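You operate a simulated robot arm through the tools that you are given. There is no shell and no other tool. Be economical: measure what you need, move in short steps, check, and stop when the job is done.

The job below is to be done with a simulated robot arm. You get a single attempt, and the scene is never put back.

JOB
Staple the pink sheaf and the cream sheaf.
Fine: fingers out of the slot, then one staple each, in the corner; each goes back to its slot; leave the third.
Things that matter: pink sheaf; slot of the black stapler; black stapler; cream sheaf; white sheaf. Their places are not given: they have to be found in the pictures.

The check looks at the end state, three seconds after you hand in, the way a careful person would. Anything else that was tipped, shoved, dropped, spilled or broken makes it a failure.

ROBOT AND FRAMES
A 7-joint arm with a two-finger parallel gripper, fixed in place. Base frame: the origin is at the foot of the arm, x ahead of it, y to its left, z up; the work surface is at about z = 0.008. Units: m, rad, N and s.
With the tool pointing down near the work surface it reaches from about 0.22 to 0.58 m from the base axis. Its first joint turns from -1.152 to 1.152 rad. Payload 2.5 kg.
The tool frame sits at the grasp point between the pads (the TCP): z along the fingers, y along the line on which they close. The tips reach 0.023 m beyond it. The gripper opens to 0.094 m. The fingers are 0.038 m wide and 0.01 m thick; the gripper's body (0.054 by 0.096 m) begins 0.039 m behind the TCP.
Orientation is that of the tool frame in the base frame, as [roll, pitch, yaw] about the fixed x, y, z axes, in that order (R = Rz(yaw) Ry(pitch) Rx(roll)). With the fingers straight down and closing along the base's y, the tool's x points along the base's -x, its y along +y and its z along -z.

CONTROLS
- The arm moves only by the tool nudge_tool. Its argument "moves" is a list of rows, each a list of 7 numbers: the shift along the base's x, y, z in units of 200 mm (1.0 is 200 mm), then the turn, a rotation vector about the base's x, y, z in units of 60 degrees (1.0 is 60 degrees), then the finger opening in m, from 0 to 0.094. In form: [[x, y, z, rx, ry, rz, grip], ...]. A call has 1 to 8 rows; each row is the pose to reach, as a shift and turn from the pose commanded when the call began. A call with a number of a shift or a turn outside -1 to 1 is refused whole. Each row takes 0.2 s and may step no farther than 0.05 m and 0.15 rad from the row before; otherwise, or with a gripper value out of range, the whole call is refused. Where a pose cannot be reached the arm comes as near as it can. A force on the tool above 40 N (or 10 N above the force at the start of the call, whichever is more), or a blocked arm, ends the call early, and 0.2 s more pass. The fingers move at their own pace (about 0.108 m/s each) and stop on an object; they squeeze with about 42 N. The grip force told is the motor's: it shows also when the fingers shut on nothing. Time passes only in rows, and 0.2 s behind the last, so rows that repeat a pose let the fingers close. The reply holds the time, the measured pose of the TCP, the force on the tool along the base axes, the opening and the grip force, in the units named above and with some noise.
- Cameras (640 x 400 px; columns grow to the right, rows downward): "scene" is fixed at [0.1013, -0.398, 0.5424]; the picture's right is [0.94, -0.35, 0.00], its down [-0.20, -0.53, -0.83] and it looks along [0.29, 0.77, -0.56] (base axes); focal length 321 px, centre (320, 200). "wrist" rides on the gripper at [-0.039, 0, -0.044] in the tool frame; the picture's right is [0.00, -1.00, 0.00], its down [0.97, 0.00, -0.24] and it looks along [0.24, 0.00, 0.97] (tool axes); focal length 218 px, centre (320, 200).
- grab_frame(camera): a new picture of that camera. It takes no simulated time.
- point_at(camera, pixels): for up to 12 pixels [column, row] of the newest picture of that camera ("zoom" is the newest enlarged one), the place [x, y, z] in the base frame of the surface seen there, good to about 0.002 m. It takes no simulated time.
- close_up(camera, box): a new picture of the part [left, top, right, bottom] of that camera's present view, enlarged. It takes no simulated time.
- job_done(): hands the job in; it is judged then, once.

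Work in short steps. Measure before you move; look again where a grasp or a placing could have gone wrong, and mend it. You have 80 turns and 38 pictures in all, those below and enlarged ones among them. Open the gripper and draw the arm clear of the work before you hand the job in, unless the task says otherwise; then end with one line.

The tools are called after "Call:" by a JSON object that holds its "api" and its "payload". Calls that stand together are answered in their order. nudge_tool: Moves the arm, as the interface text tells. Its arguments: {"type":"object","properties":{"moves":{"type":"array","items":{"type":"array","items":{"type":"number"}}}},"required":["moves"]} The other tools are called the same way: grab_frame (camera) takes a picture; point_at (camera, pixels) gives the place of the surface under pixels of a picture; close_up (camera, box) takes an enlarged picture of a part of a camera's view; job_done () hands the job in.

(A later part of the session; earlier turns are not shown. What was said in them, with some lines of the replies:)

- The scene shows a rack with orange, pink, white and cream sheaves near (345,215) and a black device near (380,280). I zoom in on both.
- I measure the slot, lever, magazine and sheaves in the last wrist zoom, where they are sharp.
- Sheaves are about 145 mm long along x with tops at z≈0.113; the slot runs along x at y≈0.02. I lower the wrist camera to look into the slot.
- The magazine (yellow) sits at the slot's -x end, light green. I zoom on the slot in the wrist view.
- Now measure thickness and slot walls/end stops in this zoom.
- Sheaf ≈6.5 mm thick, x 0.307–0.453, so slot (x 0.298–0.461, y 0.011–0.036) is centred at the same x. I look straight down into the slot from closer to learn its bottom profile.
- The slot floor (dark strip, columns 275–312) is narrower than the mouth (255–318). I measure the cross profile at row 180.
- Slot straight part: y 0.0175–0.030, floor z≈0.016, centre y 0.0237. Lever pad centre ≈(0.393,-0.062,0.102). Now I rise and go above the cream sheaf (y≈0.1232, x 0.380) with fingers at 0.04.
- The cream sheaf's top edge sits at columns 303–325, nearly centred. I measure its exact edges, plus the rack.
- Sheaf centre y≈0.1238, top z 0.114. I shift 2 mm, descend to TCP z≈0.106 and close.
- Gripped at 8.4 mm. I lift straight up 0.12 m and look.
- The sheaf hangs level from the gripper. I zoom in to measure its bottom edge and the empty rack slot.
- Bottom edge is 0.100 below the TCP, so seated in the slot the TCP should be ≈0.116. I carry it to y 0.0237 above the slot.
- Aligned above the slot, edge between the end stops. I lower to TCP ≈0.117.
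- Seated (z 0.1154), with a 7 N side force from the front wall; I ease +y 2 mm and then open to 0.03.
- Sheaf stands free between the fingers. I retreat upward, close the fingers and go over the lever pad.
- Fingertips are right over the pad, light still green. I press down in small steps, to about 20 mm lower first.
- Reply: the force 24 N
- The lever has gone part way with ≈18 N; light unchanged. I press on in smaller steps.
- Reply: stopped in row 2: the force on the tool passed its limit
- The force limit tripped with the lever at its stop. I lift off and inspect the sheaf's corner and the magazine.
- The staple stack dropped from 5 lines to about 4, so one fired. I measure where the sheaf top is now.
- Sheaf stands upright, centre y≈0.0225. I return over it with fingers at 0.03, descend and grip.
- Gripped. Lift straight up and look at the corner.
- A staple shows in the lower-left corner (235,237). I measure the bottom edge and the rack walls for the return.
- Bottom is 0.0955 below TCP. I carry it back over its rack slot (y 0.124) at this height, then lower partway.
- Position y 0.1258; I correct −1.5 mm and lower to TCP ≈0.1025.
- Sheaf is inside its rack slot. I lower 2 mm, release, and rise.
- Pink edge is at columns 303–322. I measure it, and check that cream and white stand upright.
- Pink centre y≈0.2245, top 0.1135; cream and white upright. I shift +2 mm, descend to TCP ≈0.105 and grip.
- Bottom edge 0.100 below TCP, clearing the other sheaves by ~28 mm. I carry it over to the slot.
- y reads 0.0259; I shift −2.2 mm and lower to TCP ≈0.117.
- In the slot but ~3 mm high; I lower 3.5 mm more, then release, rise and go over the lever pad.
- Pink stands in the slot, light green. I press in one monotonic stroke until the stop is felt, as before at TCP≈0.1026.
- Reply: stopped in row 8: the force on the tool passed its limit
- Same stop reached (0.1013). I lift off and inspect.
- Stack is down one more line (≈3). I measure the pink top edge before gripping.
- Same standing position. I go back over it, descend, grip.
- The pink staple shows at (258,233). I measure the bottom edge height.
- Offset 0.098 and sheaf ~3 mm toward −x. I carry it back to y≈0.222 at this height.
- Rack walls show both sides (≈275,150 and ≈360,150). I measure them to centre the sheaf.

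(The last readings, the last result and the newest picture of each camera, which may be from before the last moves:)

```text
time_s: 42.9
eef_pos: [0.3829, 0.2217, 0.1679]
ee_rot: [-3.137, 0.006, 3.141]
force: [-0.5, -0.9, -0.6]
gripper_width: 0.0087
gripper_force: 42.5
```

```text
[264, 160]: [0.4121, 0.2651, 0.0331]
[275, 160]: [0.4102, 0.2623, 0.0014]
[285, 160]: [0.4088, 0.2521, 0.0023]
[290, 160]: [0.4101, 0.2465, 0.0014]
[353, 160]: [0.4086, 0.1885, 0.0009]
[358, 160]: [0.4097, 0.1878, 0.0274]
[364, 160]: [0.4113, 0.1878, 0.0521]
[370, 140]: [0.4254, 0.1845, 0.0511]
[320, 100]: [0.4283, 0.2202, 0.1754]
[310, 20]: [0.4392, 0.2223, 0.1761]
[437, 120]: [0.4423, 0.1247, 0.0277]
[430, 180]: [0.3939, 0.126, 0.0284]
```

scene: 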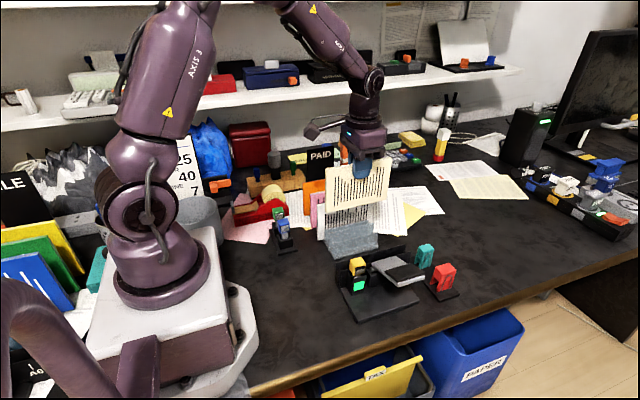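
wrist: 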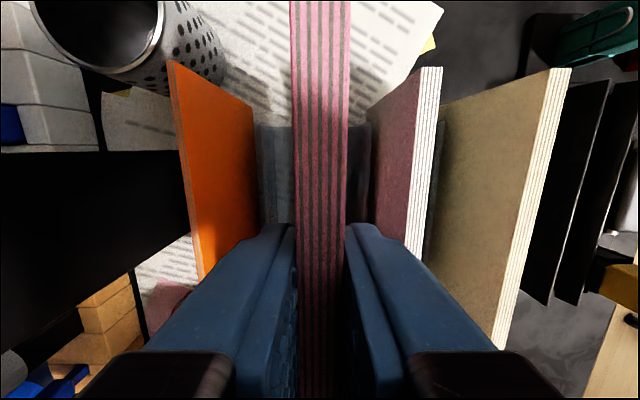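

These are the neighbours' walls; I use the original centre y 0.2245, so +2.5 mm, and lower to ≈0.106.

Call:
{"api": "nudge_tool", "payload": {"moves": [[0, 0.012, 0, 0, 0, 0, 0.0], [0, 0.012, -0.1, 0, 0, 0, 0.0], [0, 0.012, -0.18, 0, 0, 0, 0.0], [0, 0.012, -0.25, 0, 0, 0, 0.0], [0, 0.012, -0.3, 0, 0, 0, 0.0], [0, 0.012, -0.3, 0, 0, 0, 0.0]]}}

Call:
{"api": "close_up", "payload": {"camera": "scene", "box": [280, 150, 400, 260]}}

```text
time_s: 44.2
eef_pos: [0.3853, 0.2247, 0.1079]
ee_rot: [-3.137, 0.007, 3.139]
force: [-0.5, 0.0, -1.2]
gripper_width: 0.0086
gripper_force: 42.1
```

```text
3.64 times, centred on (340, 205) of scene
```

zoom: 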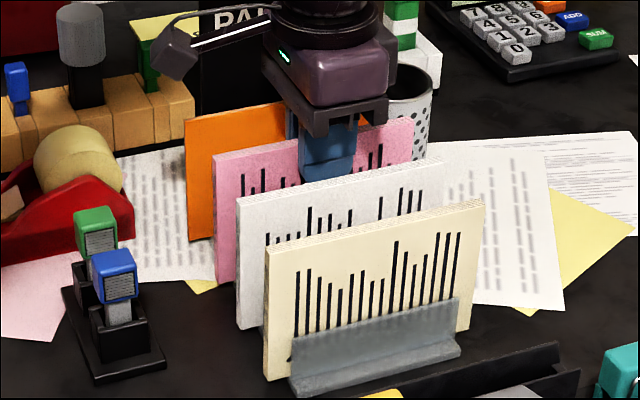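

No contact force and it is inside its slot height-wise. I lower 3.5 mm, release and rise clear.

Call:
{"api": "nudge_tool", "payload": {"moves": [[0, 0, -0.018, 0, 0, 0, 0.0], [0, 0, -0.018, 0, 0, 0, 0.0], [0, 0, -0.018, 0, 0, 0, 0.015], [0, 0, -0.018, 0, 0, 0, 0.03], [0, 0, -0.018, 0, 0, 0, 0.03], [0, 0, 0.1, 0, 0, 0, 0.03], [0, 0, 0.3, 0, 0, 0, 0.03], [0, 0, 0.5, 0, 0, 0, 0.03]]}}

Call:
{"api": "nudge_tool", "payload": {"moves": [[0, -0.2, 0.2, 0, 0, 0, 0.06], [0, -0.4, 0.35, 0, 0, 0, 0.09], [0, -0.6, 0.5, 0, 0, 0, 0.094], [0, -0.8, 0.6, 0, 0, 0, 0.094], [0, -0.8, 0.6, 0, 0, 0, 0.094]]}}

Call:
{"api": "grab_frame", "payload": {"camera": "scene"}}

Call:
{"api": "grab_frame", "payload": {"camera": "wrist"}}

Call:
{"api": "close_up", "payload": {"camera": "scene", "box": [290, 160, 460, 320]}}

```text
time_s: 46.0
eef_pos: [0.3852, 0.2233, 0.2081]
ee_rot: [-3.135, 0.005, 3.139]
force: [-0.4, -0.1, 0.6]
gripper_width: 0.03
gripper_force: 0.0
```

```text
refused: row 1 steps farther than a row can; nothing moved
```

```text
6 pictures are left
```

scene: 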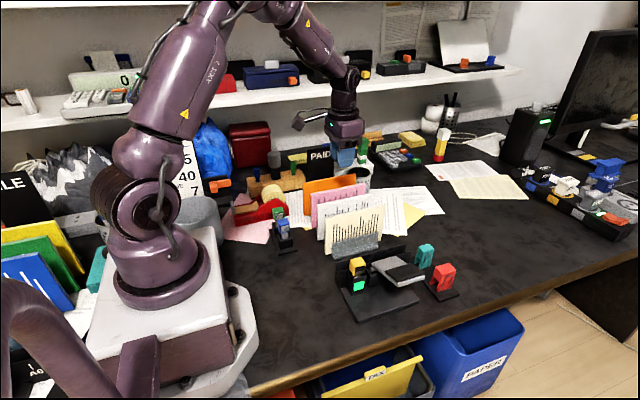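

```text
5 pictures are left
```

wrist: 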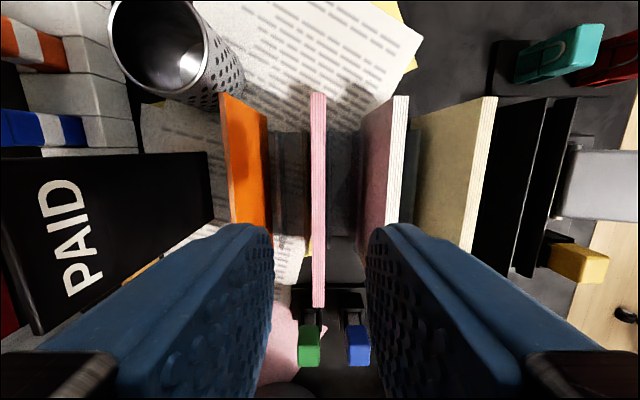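

```text
2.50 times, centred on (375, 240) of scene
```

zoom: 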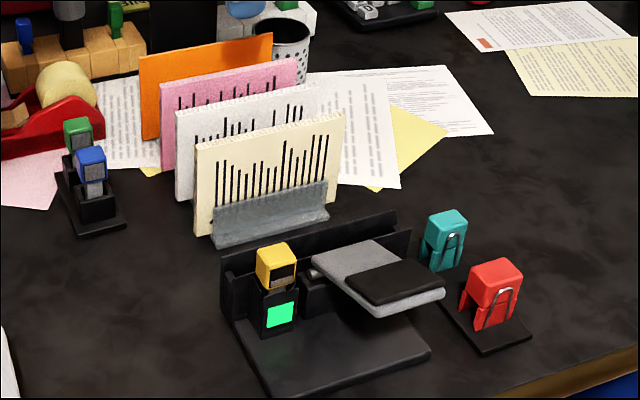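

All four sheaves stand upright and nothing else has moved. I check tops by measurement and move the arm clear with smaller steps.

Call:
{"api": "point_at", "payload": {"camera": "wrist", "pixels": [[318, 100], [318, 200], [317, 300], [402, 110], [392, 200], [490, 110], [478, 180]]}}

Call:
{"api": "nudge_tool", "payload": {"moves": [[0, -0.05, 0.15, 0, 0, 0, 0.06], [0, -0.2, 0.3, 0, 0, 0, 0.09], [0, -0.4, 0.4, 0, 0, 0, 0.094], [0, -0.6, 0.5, 0, 0, 0, 0.094], [0, -0.8, 0.6, 0, 0, 0, 0.094], [0, -0.8, 0.6, 0, 0, 0, 0.094]]}}

Call:
{"api": "close_up", "payload": {"camera": "scene", "box": [290, 150, 460, 310]}}

```text
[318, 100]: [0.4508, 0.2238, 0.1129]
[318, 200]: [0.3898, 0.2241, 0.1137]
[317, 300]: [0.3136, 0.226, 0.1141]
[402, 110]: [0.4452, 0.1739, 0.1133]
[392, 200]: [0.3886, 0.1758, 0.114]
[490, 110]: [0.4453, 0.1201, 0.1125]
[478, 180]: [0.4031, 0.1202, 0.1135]
```

```text
time_s: 47.5
eef_pos: [0.3865, 0.0622, 0.3288]
ee_rot: [-3.136, 0.007, 3.139]
force: [-0.6, -0.5, 0.2]
gripper_width: 0.0942
gripper_force: 0.1
```

```text
2.50 times, centred on (375, 230) of scene
```

zoom: 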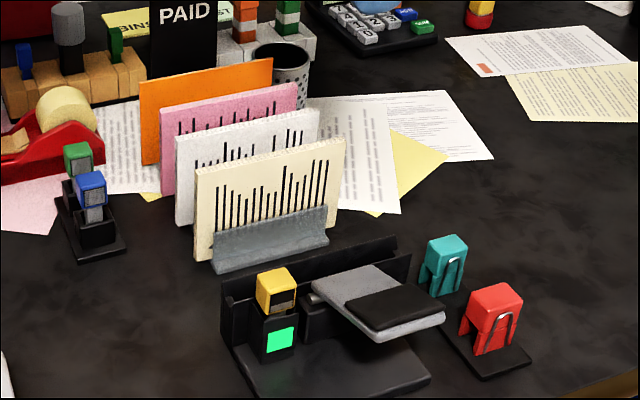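

Both sheaves are back at their original height (tops z≈0.113), the white one has not moved, and the gripper is open and clear. I hand in.

Call:
{"api": "job_done", "payload": {}}

```text
The job is handed in.
```

The pink and cream sheaves each got one staple in the lower-left corner and are back in their slots; the white sheaf was left untouched, and the job is handed in.
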